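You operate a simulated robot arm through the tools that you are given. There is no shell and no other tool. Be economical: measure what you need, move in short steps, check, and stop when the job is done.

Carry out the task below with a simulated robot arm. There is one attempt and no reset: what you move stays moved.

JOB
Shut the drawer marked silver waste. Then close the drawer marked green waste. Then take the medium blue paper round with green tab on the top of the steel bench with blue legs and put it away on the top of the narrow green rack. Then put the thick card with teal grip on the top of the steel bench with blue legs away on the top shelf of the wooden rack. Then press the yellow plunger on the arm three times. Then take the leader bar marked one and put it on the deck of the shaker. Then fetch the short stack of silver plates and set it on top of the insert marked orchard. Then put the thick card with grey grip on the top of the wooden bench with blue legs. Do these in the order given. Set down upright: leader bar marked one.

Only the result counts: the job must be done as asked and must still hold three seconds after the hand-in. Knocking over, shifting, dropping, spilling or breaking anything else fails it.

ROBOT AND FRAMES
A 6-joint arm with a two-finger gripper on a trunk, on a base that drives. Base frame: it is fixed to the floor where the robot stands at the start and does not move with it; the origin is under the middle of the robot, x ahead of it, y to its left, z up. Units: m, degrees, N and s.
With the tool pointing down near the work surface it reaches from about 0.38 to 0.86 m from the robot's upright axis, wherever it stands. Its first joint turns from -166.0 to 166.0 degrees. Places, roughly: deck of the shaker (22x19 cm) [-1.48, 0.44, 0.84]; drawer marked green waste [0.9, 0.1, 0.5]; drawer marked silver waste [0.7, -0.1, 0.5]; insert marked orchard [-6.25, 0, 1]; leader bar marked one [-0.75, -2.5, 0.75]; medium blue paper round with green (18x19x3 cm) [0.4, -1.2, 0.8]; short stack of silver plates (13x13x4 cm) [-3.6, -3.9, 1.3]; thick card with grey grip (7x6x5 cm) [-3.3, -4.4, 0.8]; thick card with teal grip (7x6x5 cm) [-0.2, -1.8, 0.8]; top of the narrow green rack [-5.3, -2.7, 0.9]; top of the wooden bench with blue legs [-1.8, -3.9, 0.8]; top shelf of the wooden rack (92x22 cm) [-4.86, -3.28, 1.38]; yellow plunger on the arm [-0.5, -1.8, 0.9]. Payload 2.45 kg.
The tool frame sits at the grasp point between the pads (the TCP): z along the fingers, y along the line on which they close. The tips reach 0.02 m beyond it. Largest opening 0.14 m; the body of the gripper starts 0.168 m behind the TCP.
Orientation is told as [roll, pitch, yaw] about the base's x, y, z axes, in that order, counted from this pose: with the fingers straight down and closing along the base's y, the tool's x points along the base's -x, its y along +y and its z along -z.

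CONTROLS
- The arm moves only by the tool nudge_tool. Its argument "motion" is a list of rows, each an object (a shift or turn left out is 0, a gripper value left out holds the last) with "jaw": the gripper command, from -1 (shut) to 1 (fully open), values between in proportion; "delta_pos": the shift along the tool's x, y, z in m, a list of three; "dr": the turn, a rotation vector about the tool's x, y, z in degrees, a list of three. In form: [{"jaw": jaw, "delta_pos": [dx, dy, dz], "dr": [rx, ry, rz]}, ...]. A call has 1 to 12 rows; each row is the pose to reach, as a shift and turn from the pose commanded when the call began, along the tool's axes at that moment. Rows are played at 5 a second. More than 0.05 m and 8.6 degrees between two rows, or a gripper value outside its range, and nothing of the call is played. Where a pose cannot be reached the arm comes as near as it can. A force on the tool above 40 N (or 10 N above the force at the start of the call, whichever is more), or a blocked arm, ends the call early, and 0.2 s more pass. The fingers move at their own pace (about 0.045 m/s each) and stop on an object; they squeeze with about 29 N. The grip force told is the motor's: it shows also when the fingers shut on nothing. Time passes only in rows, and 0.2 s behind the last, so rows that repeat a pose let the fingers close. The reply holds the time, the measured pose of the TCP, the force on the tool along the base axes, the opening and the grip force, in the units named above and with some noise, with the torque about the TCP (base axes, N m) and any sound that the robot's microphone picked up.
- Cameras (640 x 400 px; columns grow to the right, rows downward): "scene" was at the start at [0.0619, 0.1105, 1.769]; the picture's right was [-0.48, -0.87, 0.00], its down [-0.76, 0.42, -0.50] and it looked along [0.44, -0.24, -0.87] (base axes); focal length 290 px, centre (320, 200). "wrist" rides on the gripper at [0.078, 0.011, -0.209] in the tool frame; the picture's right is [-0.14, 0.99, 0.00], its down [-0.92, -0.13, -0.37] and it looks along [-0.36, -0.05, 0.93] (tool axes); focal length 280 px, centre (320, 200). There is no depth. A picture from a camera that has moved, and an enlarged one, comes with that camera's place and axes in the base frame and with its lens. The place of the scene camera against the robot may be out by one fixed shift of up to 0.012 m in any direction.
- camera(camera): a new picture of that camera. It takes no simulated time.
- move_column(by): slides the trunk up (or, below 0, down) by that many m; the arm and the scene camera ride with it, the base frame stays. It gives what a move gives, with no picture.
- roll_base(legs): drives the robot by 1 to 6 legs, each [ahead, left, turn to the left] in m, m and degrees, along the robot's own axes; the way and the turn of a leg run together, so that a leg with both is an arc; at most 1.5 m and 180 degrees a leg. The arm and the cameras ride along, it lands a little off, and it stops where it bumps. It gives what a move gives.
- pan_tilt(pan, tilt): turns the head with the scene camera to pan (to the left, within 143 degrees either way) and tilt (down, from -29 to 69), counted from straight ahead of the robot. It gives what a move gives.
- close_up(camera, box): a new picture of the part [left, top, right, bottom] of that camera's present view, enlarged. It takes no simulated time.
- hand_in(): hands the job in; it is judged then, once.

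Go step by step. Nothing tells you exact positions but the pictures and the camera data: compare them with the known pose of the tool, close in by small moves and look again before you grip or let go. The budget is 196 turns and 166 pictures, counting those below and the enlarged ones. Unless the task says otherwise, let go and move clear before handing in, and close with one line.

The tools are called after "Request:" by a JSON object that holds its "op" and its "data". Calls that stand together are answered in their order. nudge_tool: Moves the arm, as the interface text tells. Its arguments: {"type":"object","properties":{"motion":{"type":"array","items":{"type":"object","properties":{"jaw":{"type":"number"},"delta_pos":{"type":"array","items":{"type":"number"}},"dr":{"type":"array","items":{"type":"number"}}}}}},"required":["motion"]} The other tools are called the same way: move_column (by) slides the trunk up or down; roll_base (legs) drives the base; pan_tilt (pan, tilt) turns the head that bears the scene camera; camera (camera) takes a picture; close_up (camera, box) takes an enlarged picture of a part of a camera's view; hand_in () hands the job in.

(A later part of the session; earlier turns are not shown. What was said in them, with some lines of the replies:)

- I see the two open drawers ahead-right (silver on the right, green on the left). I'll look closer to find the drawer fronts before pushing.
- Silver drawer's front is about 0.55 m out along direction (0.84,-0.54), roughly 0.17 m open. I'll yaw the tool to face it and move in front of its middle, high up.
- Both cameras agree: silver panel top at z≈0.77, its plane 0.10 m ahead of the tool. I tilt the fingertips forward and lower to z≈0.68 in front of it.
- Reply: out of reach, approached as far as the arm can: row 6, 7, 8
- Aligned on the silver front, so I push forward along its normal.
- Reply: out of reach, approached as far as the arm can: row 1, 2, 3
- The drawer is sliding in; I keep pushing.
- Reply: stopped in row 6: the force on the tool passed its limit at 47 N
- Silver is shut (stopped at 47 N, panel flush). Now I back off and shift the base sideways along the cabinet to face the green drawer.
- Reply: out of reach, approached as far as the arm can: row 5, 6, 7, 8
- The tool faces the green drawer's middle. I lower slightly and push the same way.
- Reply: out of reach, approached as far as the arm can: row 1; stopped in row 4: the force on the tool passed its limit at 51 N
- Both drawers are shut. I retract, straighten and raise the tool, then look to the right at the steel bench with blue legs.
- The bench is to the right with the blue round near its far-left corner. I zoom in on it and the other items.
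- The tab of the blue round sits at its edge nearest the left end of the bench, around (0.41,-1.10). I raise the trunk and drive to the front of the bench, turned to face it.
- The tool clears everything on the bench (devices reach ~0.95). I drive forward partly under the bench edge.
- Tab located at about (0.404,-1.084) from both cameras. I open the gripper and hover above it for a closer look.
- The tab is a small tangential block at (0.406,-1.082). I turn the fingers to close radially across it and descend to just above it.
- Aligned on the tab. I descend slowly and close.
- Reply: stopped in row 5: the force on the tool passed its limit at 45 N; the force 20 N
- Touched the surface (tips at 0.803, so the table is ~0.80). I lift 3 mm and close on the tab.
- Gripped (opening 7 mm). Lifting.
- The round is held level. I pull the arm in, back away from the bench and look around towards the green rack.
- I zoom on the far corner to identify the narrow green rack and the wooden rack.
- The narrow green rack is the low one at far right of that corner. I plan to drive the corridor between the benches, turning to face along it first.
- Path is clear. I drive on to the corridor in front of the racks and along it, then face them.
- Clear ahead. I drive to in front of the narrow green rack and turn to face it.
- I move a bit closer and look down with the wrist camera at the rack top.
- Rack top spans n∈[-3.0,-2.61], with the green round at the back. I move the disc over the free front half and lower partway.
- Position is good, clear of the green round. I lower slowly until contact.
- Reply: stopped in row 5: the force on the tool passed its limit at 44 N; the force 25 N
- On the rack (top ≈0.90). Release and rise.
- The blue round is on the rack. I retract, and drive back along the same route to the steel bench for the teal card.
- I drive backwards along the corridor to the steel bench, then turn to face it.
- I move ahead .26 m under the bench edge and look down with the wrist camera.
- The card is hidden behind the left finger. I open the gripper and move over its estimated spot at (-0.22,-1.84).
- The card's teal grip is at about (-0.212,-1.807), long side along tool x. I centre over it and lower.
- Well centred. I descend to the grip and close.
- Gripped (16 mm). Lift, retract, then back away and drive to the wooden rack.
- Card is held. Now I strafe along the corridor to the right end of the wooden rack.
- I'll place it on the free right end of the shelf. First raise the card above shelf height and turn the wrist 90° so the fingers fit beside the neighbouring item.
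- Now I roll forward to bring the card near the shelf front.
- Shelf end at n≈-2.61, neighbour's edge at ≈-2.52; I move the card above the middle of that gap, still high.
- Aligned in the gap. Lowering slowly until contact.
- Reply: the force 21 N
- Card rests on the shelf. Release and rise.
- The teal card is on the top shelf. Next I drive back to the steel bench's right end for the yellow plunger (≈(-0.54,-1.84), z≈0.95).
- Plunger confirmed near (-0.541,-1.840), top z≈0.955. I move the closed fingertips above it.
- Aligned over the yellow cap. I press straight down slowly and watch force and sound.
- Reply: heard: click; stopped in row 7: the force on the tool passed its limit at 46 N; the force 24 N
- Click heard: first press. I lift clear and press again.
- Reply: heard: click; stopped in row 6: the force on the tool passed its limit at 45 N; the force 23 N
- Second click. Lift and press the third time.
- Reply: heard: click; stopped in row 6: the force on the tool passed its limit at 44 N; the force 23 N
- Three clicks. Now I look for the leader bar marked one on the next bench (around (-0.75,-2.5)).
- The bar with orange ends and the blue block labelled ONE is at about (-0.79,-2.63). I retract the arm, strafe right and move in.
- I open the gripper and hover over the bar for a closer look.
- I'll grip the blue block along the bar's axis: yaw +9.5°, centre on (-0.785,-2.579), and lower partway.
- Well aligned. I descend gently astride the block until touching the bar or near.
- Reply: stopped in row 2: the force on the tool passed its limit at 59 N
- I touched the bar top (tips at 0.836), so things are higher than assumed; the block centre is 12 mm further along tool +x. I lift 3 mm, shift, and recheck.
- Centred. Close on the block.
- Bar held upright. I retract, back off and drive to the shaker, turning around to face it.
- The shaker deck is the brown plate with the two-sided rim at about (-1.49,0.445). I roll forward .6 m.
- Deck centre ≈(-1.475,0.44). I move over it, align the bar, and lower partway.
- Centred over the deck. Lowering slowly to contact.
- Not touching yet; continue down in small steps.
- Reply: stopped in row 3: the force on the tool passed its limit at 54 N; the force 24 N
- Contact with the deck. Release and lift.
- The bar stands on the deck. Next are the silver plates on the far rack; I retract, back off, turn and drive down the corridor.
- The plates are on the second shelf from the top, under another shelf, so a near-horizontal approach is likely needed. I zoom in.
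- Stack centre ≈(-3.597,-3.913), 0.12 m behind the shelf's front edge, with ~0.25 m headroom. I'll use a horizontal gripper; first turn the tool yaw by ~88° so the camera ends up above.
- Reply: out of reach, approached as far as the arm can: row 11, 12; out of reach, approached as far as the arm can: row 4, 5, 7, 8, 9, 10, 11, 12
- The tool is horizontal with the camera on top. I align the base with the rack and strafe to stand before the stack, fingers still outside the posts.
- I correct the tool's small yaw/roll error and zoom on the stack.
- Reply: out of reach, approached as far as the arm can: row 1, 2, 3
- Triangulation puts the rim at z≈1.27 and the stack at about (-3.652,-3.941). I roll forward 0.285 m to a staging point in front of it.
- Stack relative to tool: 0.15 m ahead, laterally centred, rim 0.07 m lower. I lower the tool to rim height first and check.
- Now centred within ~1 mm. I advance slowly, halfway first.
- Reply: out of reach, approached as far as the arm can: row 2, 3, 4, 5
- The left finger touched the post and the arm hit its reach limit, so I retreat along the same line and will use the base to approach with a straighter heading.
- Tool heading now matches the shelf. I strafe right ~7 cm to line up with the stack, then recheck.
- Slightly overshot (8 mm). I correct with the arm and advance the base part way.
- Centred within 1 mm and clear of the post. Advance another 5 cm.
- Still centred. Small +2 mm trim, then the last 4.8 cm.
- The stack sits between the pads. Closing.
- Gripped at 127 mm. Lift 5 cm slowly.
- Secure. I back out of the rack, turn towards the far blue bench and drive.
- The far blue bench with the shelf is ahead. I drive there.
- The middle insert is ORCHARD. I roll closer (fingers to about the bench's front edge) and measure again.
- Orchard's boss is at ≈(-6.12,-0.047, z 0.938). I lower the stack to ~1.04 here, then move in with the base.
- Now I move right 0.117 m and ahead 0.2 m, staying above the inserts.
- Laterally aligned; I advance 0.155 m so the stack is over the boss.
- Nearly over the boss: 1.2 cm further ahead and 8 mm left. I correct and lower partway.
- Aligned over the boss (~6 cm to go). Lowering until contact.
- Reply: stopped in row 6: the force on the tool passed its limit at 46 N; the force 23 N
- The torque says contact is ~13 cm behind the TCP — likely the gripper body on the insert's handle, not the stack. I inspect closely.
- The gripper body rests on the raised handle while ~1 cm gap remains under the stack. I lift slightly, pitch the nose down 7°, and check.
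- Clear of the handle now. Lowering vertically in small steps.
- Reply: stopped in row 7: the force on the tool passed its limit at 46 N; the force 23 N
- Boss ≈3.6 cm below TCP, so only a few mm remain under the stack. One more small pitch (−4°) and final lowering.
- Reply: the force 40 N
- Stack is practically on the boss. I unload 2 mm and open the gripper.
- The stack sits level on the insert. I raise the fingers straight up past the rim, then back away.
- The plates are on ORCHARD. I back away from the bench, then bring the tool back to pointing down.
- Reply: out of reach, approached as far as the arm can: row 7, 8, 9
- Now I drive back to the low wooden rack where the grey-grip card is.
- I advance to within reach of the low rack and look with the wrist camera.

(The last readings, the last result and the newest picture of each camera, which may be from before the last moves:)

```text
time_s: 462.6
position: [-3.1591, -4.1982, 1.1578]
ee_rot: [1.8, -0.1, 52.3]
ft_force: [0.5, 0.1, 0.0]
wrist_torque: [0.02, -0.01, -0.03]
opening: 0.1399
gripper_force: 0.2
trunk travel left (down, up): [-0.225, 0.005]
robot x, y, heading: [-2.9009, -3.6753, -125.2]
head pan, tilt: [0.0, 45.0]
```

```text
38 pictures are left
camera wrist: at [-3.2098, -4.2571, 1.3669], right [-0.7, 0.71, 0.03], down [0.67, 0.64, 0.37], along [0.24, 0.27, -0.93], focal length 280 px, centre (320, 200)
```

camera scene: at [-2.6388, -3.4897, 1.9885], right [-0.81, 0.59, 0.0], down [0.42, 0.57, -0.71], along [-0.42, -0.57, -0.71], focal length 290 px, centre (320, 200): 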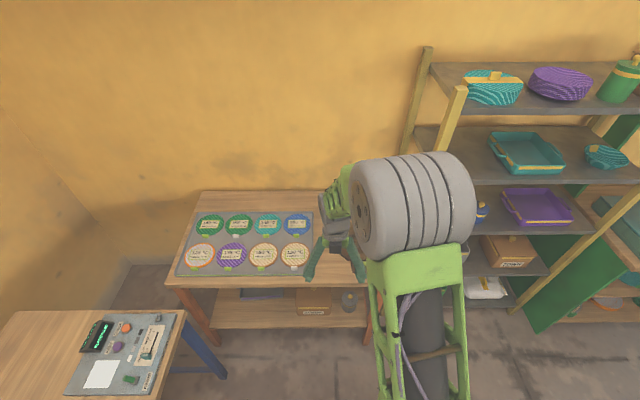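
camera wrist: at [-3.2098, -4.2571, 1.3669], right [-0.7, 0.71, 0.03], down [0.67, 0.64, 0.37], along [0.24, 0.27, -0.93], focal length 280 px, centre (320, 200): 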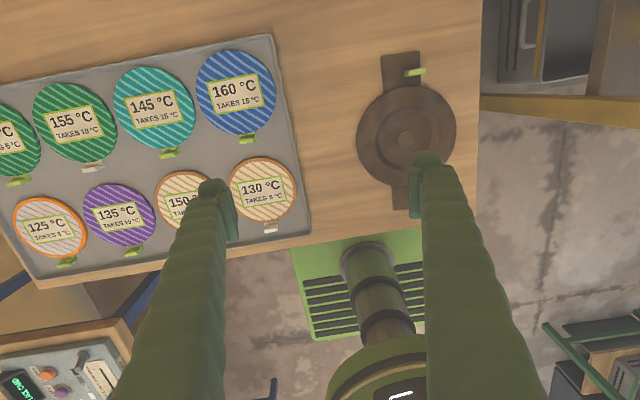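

The card lies just beyond the view; I move the tool forward ~0.2 m.

Request:
{"op": "nudge_tool", "data": {"motion": [{"delta_pos": [0.036, 0.002, 0.015]}, {"delta_pos": [0.071, 0.004, 0.03]}, {"delta_pos": [0.107, 0.006, 0.045]}, {"delta_pos": [0.143, 0.008, 0.06]}, {"delta_pos": [0.178, 0.01, 0.075]}, {"delta_pos": [0.214, 0.0125, 0.09]}, {"delta_pos": [0.214, 0.0125, 0.09]}]}}

Request:
{"op": "camera", "data": {"camera": "wrist"}}

```text
time_s: 464.2
position: [-3.2978, -4.3586, 1.0697]
ee_rot: [1.6, -0.1, 52.3]
ft_force: [0.6, 1.1, -0.6]
wrist_torque: [-0.03, 0.05, -0.03]
opening: 0.14
gripper_force: 0.1
trunk travel left (down, up): [-0.225, 0.005]
robot x, y, heading: [-2.9018, -3.6792, -125.4]
head pan, tilt: [0.0, 45.0]
```

```text
37 pictures are left
camera wrist: at [-3.3498, -4.4169, 1.2781], right [-0.7, 0.71, 0.03], down [0.67, 0.64, 0.36], along [0.24, 0.27, -0.93], focal length 280 px, centre (320, 200)
```

wrist: 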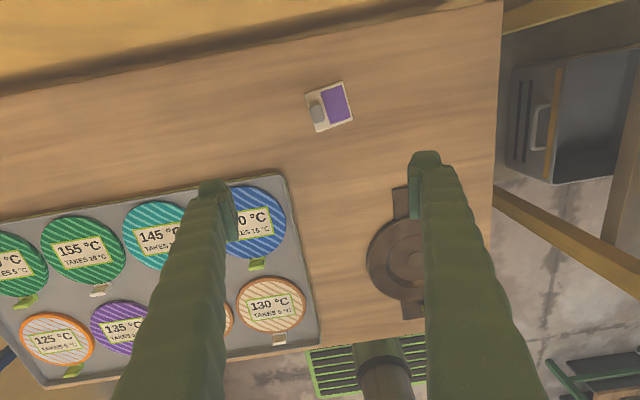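

Card found; its grey grip is at about (-3.335,-4.393), needing yaw ≈59°. I shift the base slightly for reach and wrist margin.

Request:
{"op": "roll_base", "data": {"legs": [[0.03, -0.08, 0]]}}

Request:
{"op": "camera", "data": {"camera": "wrist"}}

```text
time_s: 465.6
position: [-3.3819, -4.336, 1.0686]
ee_rot: [1.6, 0.1, 52.2]
ft_force: [-0.5, 0.1, 0.3]
wrist_torque: [-0.01, -0.03, 0.03]
opening: 0.1402
gripper_force: 0.1
trunk travel left (down, up): [-0.225, 0.005]
robot x, y, heading: [-2.9837, -3.6557, -125.2]
head pan, tilt: [0.0, 45.0]
```

```text
36 pictures are left
camera wrist: at [-3.4331, -4.3952, 1.2775], right [-0.7, 0.71, 0.03], down [0.67, 0.64, 0.36], along [0.24, 0.27, -0.93], focal length 280 px, centre (320, 200)
```

wrist: 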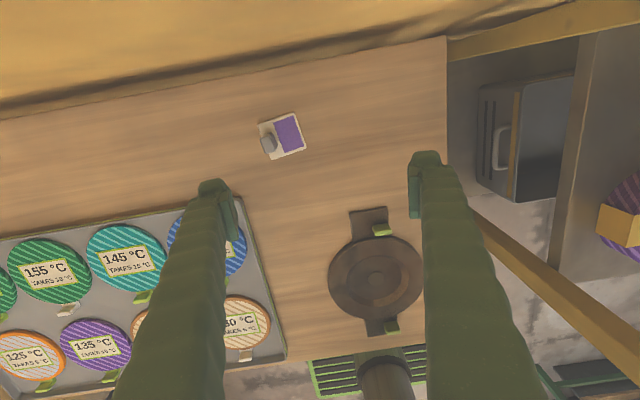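

I centre over the grip with +7° yaw and lower partway.

Request:
{"op": "nudge_tool", "data": {"motion": [{"jaw": 0, "delta_pos": [0.006, -0.024, 0.03], "dr": [0, 0, -2.5]}, {"delta_pos": [0.012, -0.048, 0.06], "dr": [0, 0, -5]}, {"delta_pos": [0.017, -0.071, 0.09], "dr": [0, 0, -7]}, {"delta_pos": [0.017, -0.071, 0.13], "dr": [0, 0, -7]}, {"delta_pos": [0.017, -0.071, 0.16], "dr": [0, 0, -7]}, {"delta_pos": [0.017, -0.071, 0.16], "dr": [0, 0, -7]}]}}

Request:
{"op": "close_up", "data": {"camera": "wrist", "box": [200, 100, 440, 250]}}

```text
time_s: 467.0
position: [-3.3378, -4.3934, 0.9087]
ee_rot: [1.6, -0.2, 59.2]
ft_force: [0.4, 0.1, 0.8]
wrist_torque: [-0.04, -0.01, -0.01]
opening: 0.0701
gripper_force: 0.0
trunk travel left (down, up): [-0.225, 0.005]
robot x, y, heading: [-2.9844, -3.6556, -125.3]
head pan, tilt: [0.0, 45.0]
```

```text
2.67 times, centred on (320, 175) of wrist
camera zoom: at [-3.3825, -4.4579, 1.1174], right [-0.78, 0.62, 0.03], down [0.59, 0.72, 0.37], along [0.21, 0.3, -0.93], focal length 748 px, centre (320, 267)
```

zoom: 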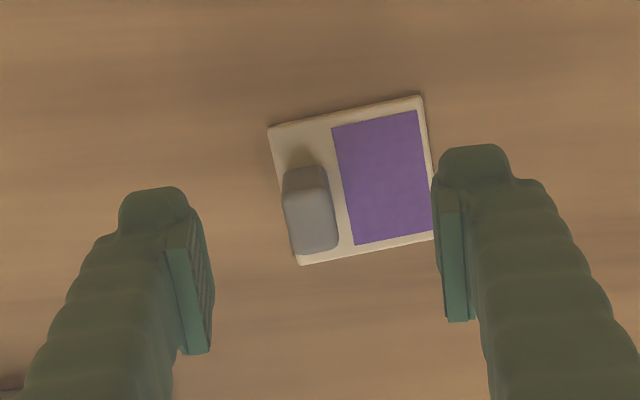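

Shift −11 mm in x, −3 mm in y; then descend and close on the grip.

Request:
{"op": "nudge_tool", "data": {"motion": [{"jaw": -0.3, "delta_pos": [-0.011, -0.003, 0.02]}, {"delta_pos": [-0.011, -0.003, 0.045]}, {"delta_pos": [-0.011, -0.003, 0.06]}, {"delta_pos": [-0.011, -0.003, 0.067]}, {"delta_pos": [-0.011, -0.003, 0.07]}, {"jaw": -1, "delta_pos": [-0.011, -0.003, 0.07]}, {"delta_pos": [-0.011, -0.003, 0.07]}, {"delta_pos": [-0.011, -0.003, 0.07]}, {"delta_pos": [-0.011, -0.003, 0.07]}]}}

Request:
{"op": "close_up", "data": {"camera": "wrist", "box": [200, 100, 440, 250]}}

```text
time_s: 468.4
position: [-3.3365, -4.3857, 0.8443]
ee_rot: [1.7, 0.5, 59.3]
ft_force: [-2.0, 2.0, 21.6]
wrist_torque: [0.45, 0.53, 0.07]
opening: 0.0296
gripper_force: 7.8
trunk travel left (down, up): [-0.225, 0.005]
robot x, y, heading: [-2.9853, -3.6531, -125.5]
head pan, tilt: [0.0, 45.0]
stopped in row 6: the force on the tool passed its limit at 42 N (the readings are from after the stop); the commanded pose is now the measured one
```

```text
2.67 times, centred on (320, 175) of wrist
camera zoom: at [-3.3793, -4.4486, 1.0548], right [-0.78, 0.62, 0.03], down [0.59, 0.72, 0.36], along [0.2, 0.29, -0.93], focal length 748 px, centre (320, 267)
```

zoom: 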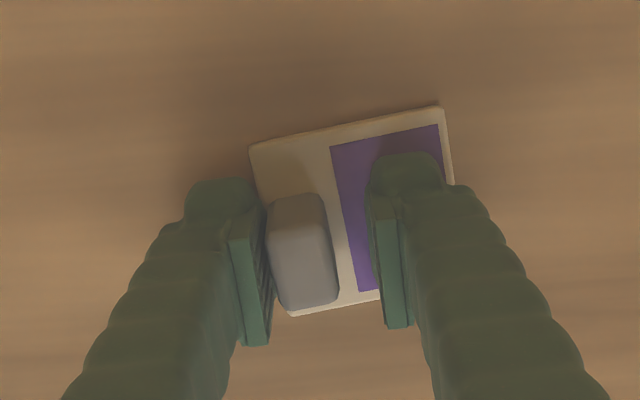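

A fingertip touched the card top; I lift 3 mm, shift 5 mm toward the grip, and close.

Request:
{"op": "nudge_tool", "data": {"motion": [{"jaw": -0.45, "delta_pos": [0, 0, -0.004]}, {"delta_pos": [0, -0.005, -0.004]}, {"jaw": -1, "delta_pos": [0, -0.005, -0.004]}, {"delta_pos": [0, -0.005, -0.004]}, {"delta_pos": [0, -0.005, -0.004]}, {"delta_pos": [0, -0.005, -0.004]}]}}

Request:
{"op": "nudge_tool", "data": {"motion": [{"delta_pos": [0, 0, -0.015]}, {"delta_pos": [0, 0, -0.04]}, {"delta_pos": [0, 0, -0.08]}, {"delta_pos": [0, 0, -0.12]}, {"delta_pos": [0, 0, -0.16]}, {"delta_pos": [0, 0, -0.2]}, {"delta_pos": [0, 0, -0.24]}]}}

Request:
{"op": "camera", "data": {"camera": "wrist"}}

```text
time_s: 469.8
position: [-3.3306, -4.3869, 0.8446]
ee_rot: [1.8, 0.2, 59.3]
ft_force: [1.5, -0.4, 9.0]
wrist_torque: [0.01, 0.01, 0.15]
opening: 0.0164
gripper_force: 29.8
trunk travel left (down, up): [-0.225, 0.005]
robot x, y, heading: [-2.9808, -3.6521, -125.4]
head pan, tilt: [0.0, 45.0]
```

```text
time_s: 471.4
position: [-3.3227, -4.3913, 1.0854]
ee_rot: [1.8, 0.2, 59.4]
ft_force: [-0.7, 0.8, 0.1]
wrist_torque: [-0.03, 0.01, -0.02]
opening: 0.0166
gripper_force: 29.6
trunk travel left (down, up): [-0.225, 0.005]
robot x, y, heading: [-2.984, -3.6561, -125.5]
head pan, tilt: [0.0, 45.0]
```

```text
33 pictures are left
camera wrist: at [-3.3663, -4.4544, 1.2949], right [-0.78, 0.62, 0.03], down [0.59, 0.72, 0.36], along [0.2, 0.3, -0.93], focal length 280 px, centre (320, 200)
```

wrist: 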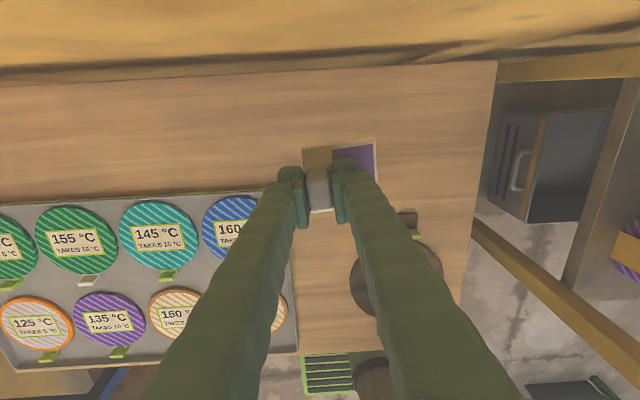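

Card held. I retract, back off, turn left to face the wooden bench with blue legs, and approach.

Request:
{"op": "nudge_tool", "data": {"motion": [{"delta_pos": [-0.043, 0.004, -0.01]}, {"delta_pos": [-0.086, 0.009, -0.02]}, {"delta_pos": [-0.128, 0.013, -0.03]}, {"delta_pos": [-0.17, 0.018, -0.04]}, {"delta_pos": [-0.213, 0.022, -0.05]}, {"delta_pos": [-0.256, 0.027, -0.06]}, {"delta_pos": [-0.298, 0.031, -0.07]}]}}

Request:
{"op": "roll_base", "data": {"legs": [[-0.6, 0, 0], [0, 0, 90]]}}

Request:
{"op": "camera", "data": {"camera": "scene"}}

```text
time_s: 472.9
position: [-3.1934, -4.1185, 1.1552]
ee_rot: [1.7, 0.4, 59.3]
ft_force: [1.0, 0.3, -0.4]
wrist_torque: [-0.04, 0.01, -0.01]
opening: 0.0164
gripper_force: 29.2
trunk travel left (down, up): [-0.225, 0.005]
robot x, y, heading: [-2.9864, -3.6525, -125.1]
head pan, tilt: [0.0, 45.0]
```

```text
time_s: 480.2
position: [-2.1717, -3.3811, 1.1555]
ee_rot: [1.7, 0.1, 148.9]
ft_force: [0.3, -0.8, -0.8]
wrist_torque: [-0.06, -0.02, 0.03]
opening: 0.0164
gripper_force: 29.6
trunk travel left (down, up): [-0.225, 0.005]
robot x, y, heading: [-2.6376, -3.1687, -35.8]
head pan, tilt: [0.0, 45.0]
```

```text
32 pictures are left
camera scene: at [-2.4854, -3.1042, 1.9884], right [-0.59, -0.81, 0.0], down [-0.57, 0.41, -0.71], along [0.57, -0.41, -0.71], focal length 290 px, centre (320, 200)
```

scene: 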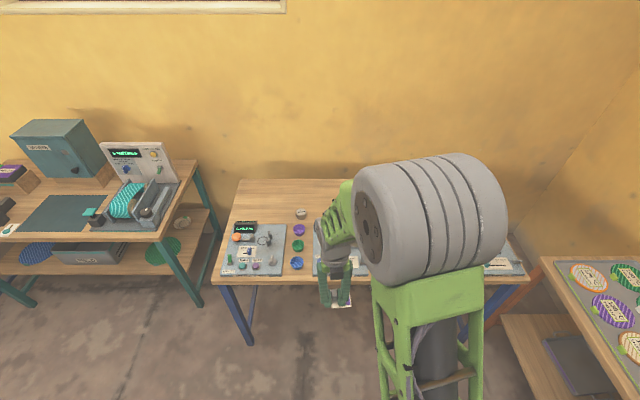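

There is free wood behind the left device; target ≈(-1.394,-3.58). I roll in with the front under the bench edge.

Request:
{"op": "roll_base", "data": {"legs": [[0, 0.1, 0], [0.5, 0, 0]]}}

Request:
{"op": "camera", "data": {"camera": "wrist"}}

Request:
{"op": "camera", "data": {"camera": "scene"}}

```text
time_s: 484.2
position: [-1.7095, -3.5967, 1.1549]
ee_rot: [1.7, 0.0, 148.6]
ft_force: [0.0, -0.1, 0.1]
wrist_torque: [0.01, 0.03, -0.02]
opening: 0.0166
gripper_force: 28.8
trunk travel left (down, up): [-0.225, 0.005]
robot x, y, heading: [-2.17, -3.3839, -36.3]
head pan, tilt: [0.0, 45.0]
```

```text
31 pictures are left
camera wrist: at [-1.6459, -3.6414, 1.3641], right [-0.63, -0.77, 0.03], down [-0.71, 0.6, 0.36], along [-0.3, 0.21, -0.93], focal length 280 px, centre (320, 200)
```

wrist: 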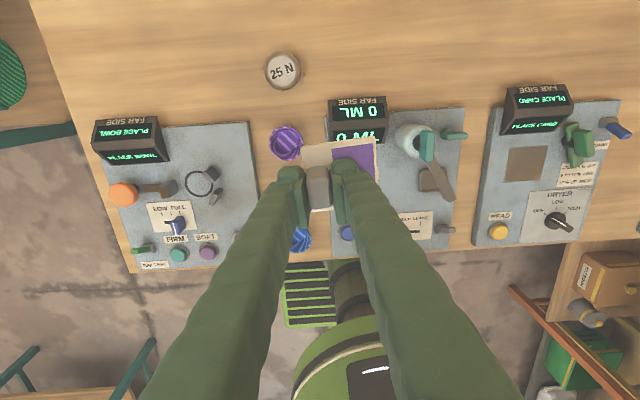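

```text
30 pictures are left
camera scene: at [-2.0211, -3.319, 1.9884], right [-0.59, -0.81, 0.0], down [-0.57, 0.42, -0.71], along [0.57, -0.42, -0.71], focal length 290 px, centre (320, 200)
```

scene: 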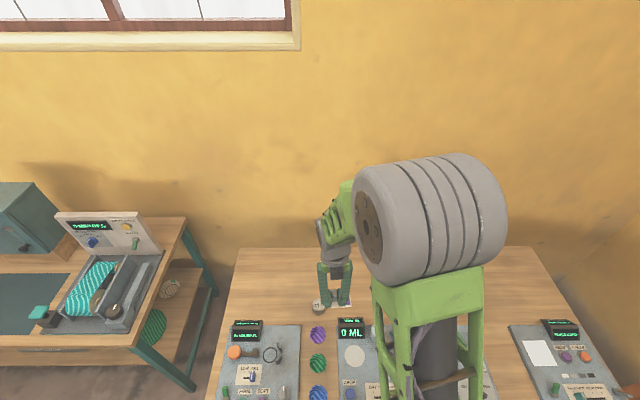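

I move over the free spot at ≈(-1.433,-3.60) behind the devices and lower partway.

Request:
{"op": "nudge_tool", "data": {"motion": [{"delta_pos": [0.04, -0.023, 0]}, {"delta_pos": [0.08, -0.047, 0]}, {"delta_pos": [0.12, -0.07, 0]}, {"delta_pos": [0.159, -0.093, 0]}, {"delta_pos": [0.199, -0.117, 0]}, {"delta_pos": [0.238, -0.14, 0]}, {"delta_pos": [0.238, -0.14, 0.045]}, {"delta_pos": [0.238, -0.14, 0.09]}, {"delta_pos": [0.238, -0.14, 0.135]}, {"delta_pos": [0.238, -0.14, 0.18]}, {"delta_pos": [0.238, -0.14, 0.22]}, {"delta_pos": [0.238, -0.14, 0.22]}]}}

Request:
{"op": "camera", "data": {"camera": "wrist"}}

Request:
{"op": "camera", "data": {"camera": "scene"}}

```text
time_s: 486.8
position: [-1.4411, -3.6092, 0.93]
ee_rot: [1.8, 0.1, 148.4]
ft_force: [-0.3, 0.8, 0.1]
wrist_torque: [-0.02, -0.02, -0.01]
opening: 0.0163
gripper_force: 28.7
trunk travel left (down, up): [-0.225, 0.005]
robot x, y, heading: [-2.172, -3.3808, -36.4]
head pan, tilt: [0.0, 45.0]
```

```text
29 pictures are left
camera wrist: at [-1.3762, -3.6521, 1.1388], right [-0.63, -0.77, 0.03], down [-0.71, 0.6, 0.36], along [-0.3, 0.21, -0.93], focal length 280 px, centre (320, 200)
```

wrist: 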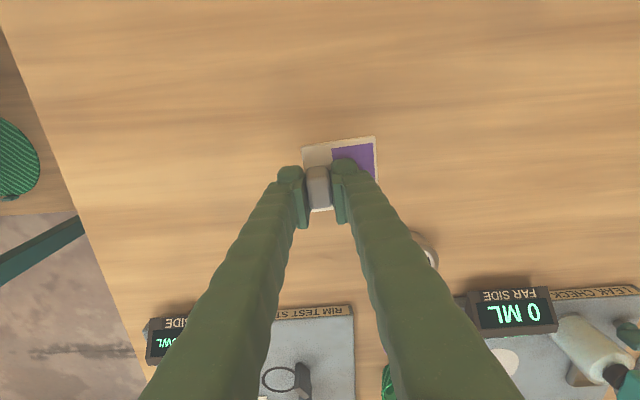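

```text
28 pictures are left
camera scene: at [-2.0223, -3.3183, 1.9885], right [-0.59, -0.81, 0.0], down [-0.57, 0.42, -0.71], along [0.57, -0.42, -0.71], focal length 290 px, centre (320, 200)
```

scene: 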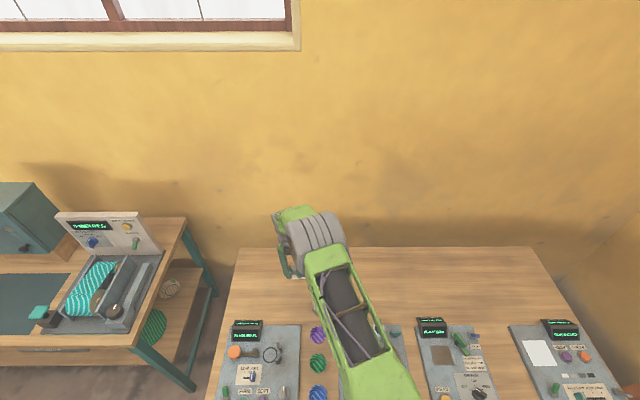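

Free area below. Lowering to contact.

Request:
{"op": "nudge_tool", "data": {"motion": [{"delta_pos": [0, 0, 0.03]}, {"delta_pos": [0, 0, 0.06]}, {"delta_pos": [0, 0, 0.072]}, {"delta_pos": [0, 0, 0.077]}, {"delta_pos": [0, 0, 0.081]}, {"delta_pos": [0, 0, 0.085]}, {"delta_pos": [0, 0, 0.089]}, {"delta_pos": [0, 0, 0.093]}, {"delta_pos": [0, 0, 0.097]}]}}

```text
time_s: 487.8
position: [-1.4347, -3.6115, 0.8649]
ee_rot: [1.7, 0.7, 148.5]
ft_force: [-4.5, 0.6, 23.6]
wrist_torque: [-0.03, 0.66, -0.11]
opening: 0.0166
gripper_force: 29.0
trunk travel left (down, up): [-0.225, 0.005]
robot x, y, heading: [-2.1743, -3.385, -36.1]
head pan, tilt: [0.0, 45.0]
stopped in row 4: the force on the tool passed its limit at 49 N (the readings are from after the stop); the commanded pose is now the measured one
```

Request:
{"op": "camera", "data": {"camera": "wrist"}}

Request:
{"op": "close_up", "data": {"camera": "scene", "box": [240, 210, 360, 300]}}

```text
27 pictures are left
camera wrist: at [-1.3729, -3.6546, 1.075], right [-0.63, -0.77, 0.03], down [-0.72, 0.6, 0.35], along [-0.29, 0.21, -0.94], focal length 280 px, centre (320, 200)
```

wrist: 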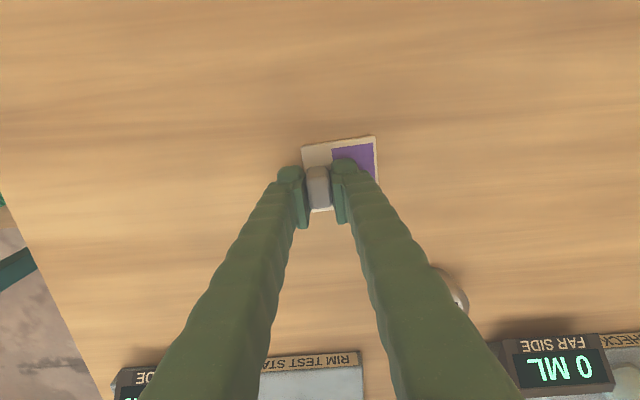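

```text
4.44 times, centred on (300, 255) of scene
camera zoom: at [-2.0243, -3.3176, 1.9888], right [-0.59, -0.81, 0.0], down [-0.57, 0.42, -0.71], along [0.57, -0.42, -0.71], focal length 1287 px, centre (409, -44)
```

zoom: 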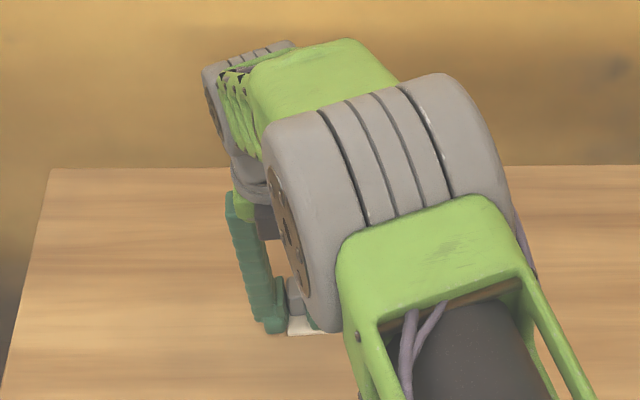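

Request:
{"op": "nudge_tool", "data": {"motion": [{"delta_pos": [0, 0, 0.002]}, {"delta_pos": [0, 0, 0.004]}]}}

```text
time_s: 488.3
position: [-1.4323, -3.6118, 0.8651]
ee_rot: [1.4, 1.1, 148.5]
ft_force: [-5.5, 2.4, 20.4]
wrist_torque: [-0.05, 0.71, -0.05]
opening: 0.0165
gripper_force: 29.0
trunk travel left (down, up): [-0.225, 0.005]
robot x, y, heading: [-2.1733, -3.3785, -36.3]
head pan, tilt: [0.0, 45.0]
stopped in row 2: the force on the tool passed its limit at 42 N (the readings are from after the stop); the commanded pose is now the measured one
```

Solid support at this height, so the card is on the bench. Release and rise.

Request:
{"op": "nudge_tool", "data": {"motion": [{"delta_pos": [0, 0, -0.001]}, {"jaw": -0.3, "delta_pos": [0, 0, -0.001]}, {"delta_pos": [0, 0, -0.001]}, {"delta_pos": [0, 0, -0.001]}, {"delta_pos": [0, 0, -0.03]}, {"delta_pos": [0, 0, -0.07]}, {"delta_pos": [0, 0, -0.11]}, {"delta_pos": [0, 0, -0.15]}, {"delta_pos": [0, 0, -0.19]}, {"delta_pos": [0, 0, -0.23]}]}}

Request:
{"op": "camera", "data": {"camera": "wrist"}}

```text
time_s: 490.5
position: [-1.4345, -3.6041, 1.0938]
ee_rot: [1.6, 0.9, 148.6]
ft_force: [0.3, 0.3, -0.3]
wrist_torque: [0.0, -0.03, -0.01]
opening: 0.0491
gripper_force: 0.0
trunk travel left (down, up): [-0.225, 0.005]
robot x, y, heading: [-2.1732, -3.3794, -36.1]
head pan, tilt: [0.0, 45.0]
```

```text
25 pictures are left
camera wrist: at [-1.3731, -3.6472, 1.3051], right [-0.63, -0.77, 0.03], down [-0.72, 0.6, 0.35], along [-0.29, 0.2, -0.94], focal length 280 px, centre (320, 200)
```

wrist: 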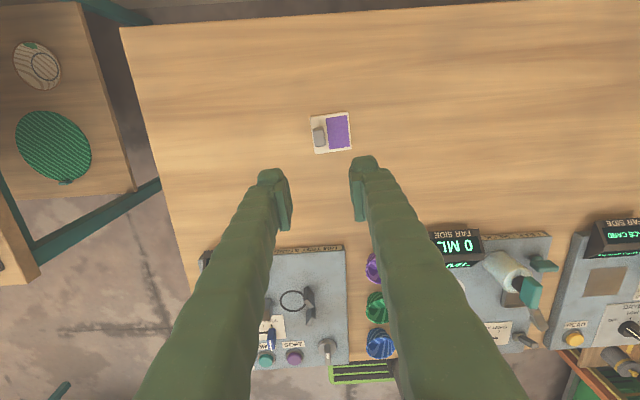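

The card lies on the bench and the gripper is open and clear; all eight steps are done in order.

Request:
{"op": "hand_in", "data": {}}

```text
The job is handed in.
```

All eight steps are done in order and the job is handed in; I saw every piece in its place after letting go, but did not go back to re-check the earlier ones at the end.
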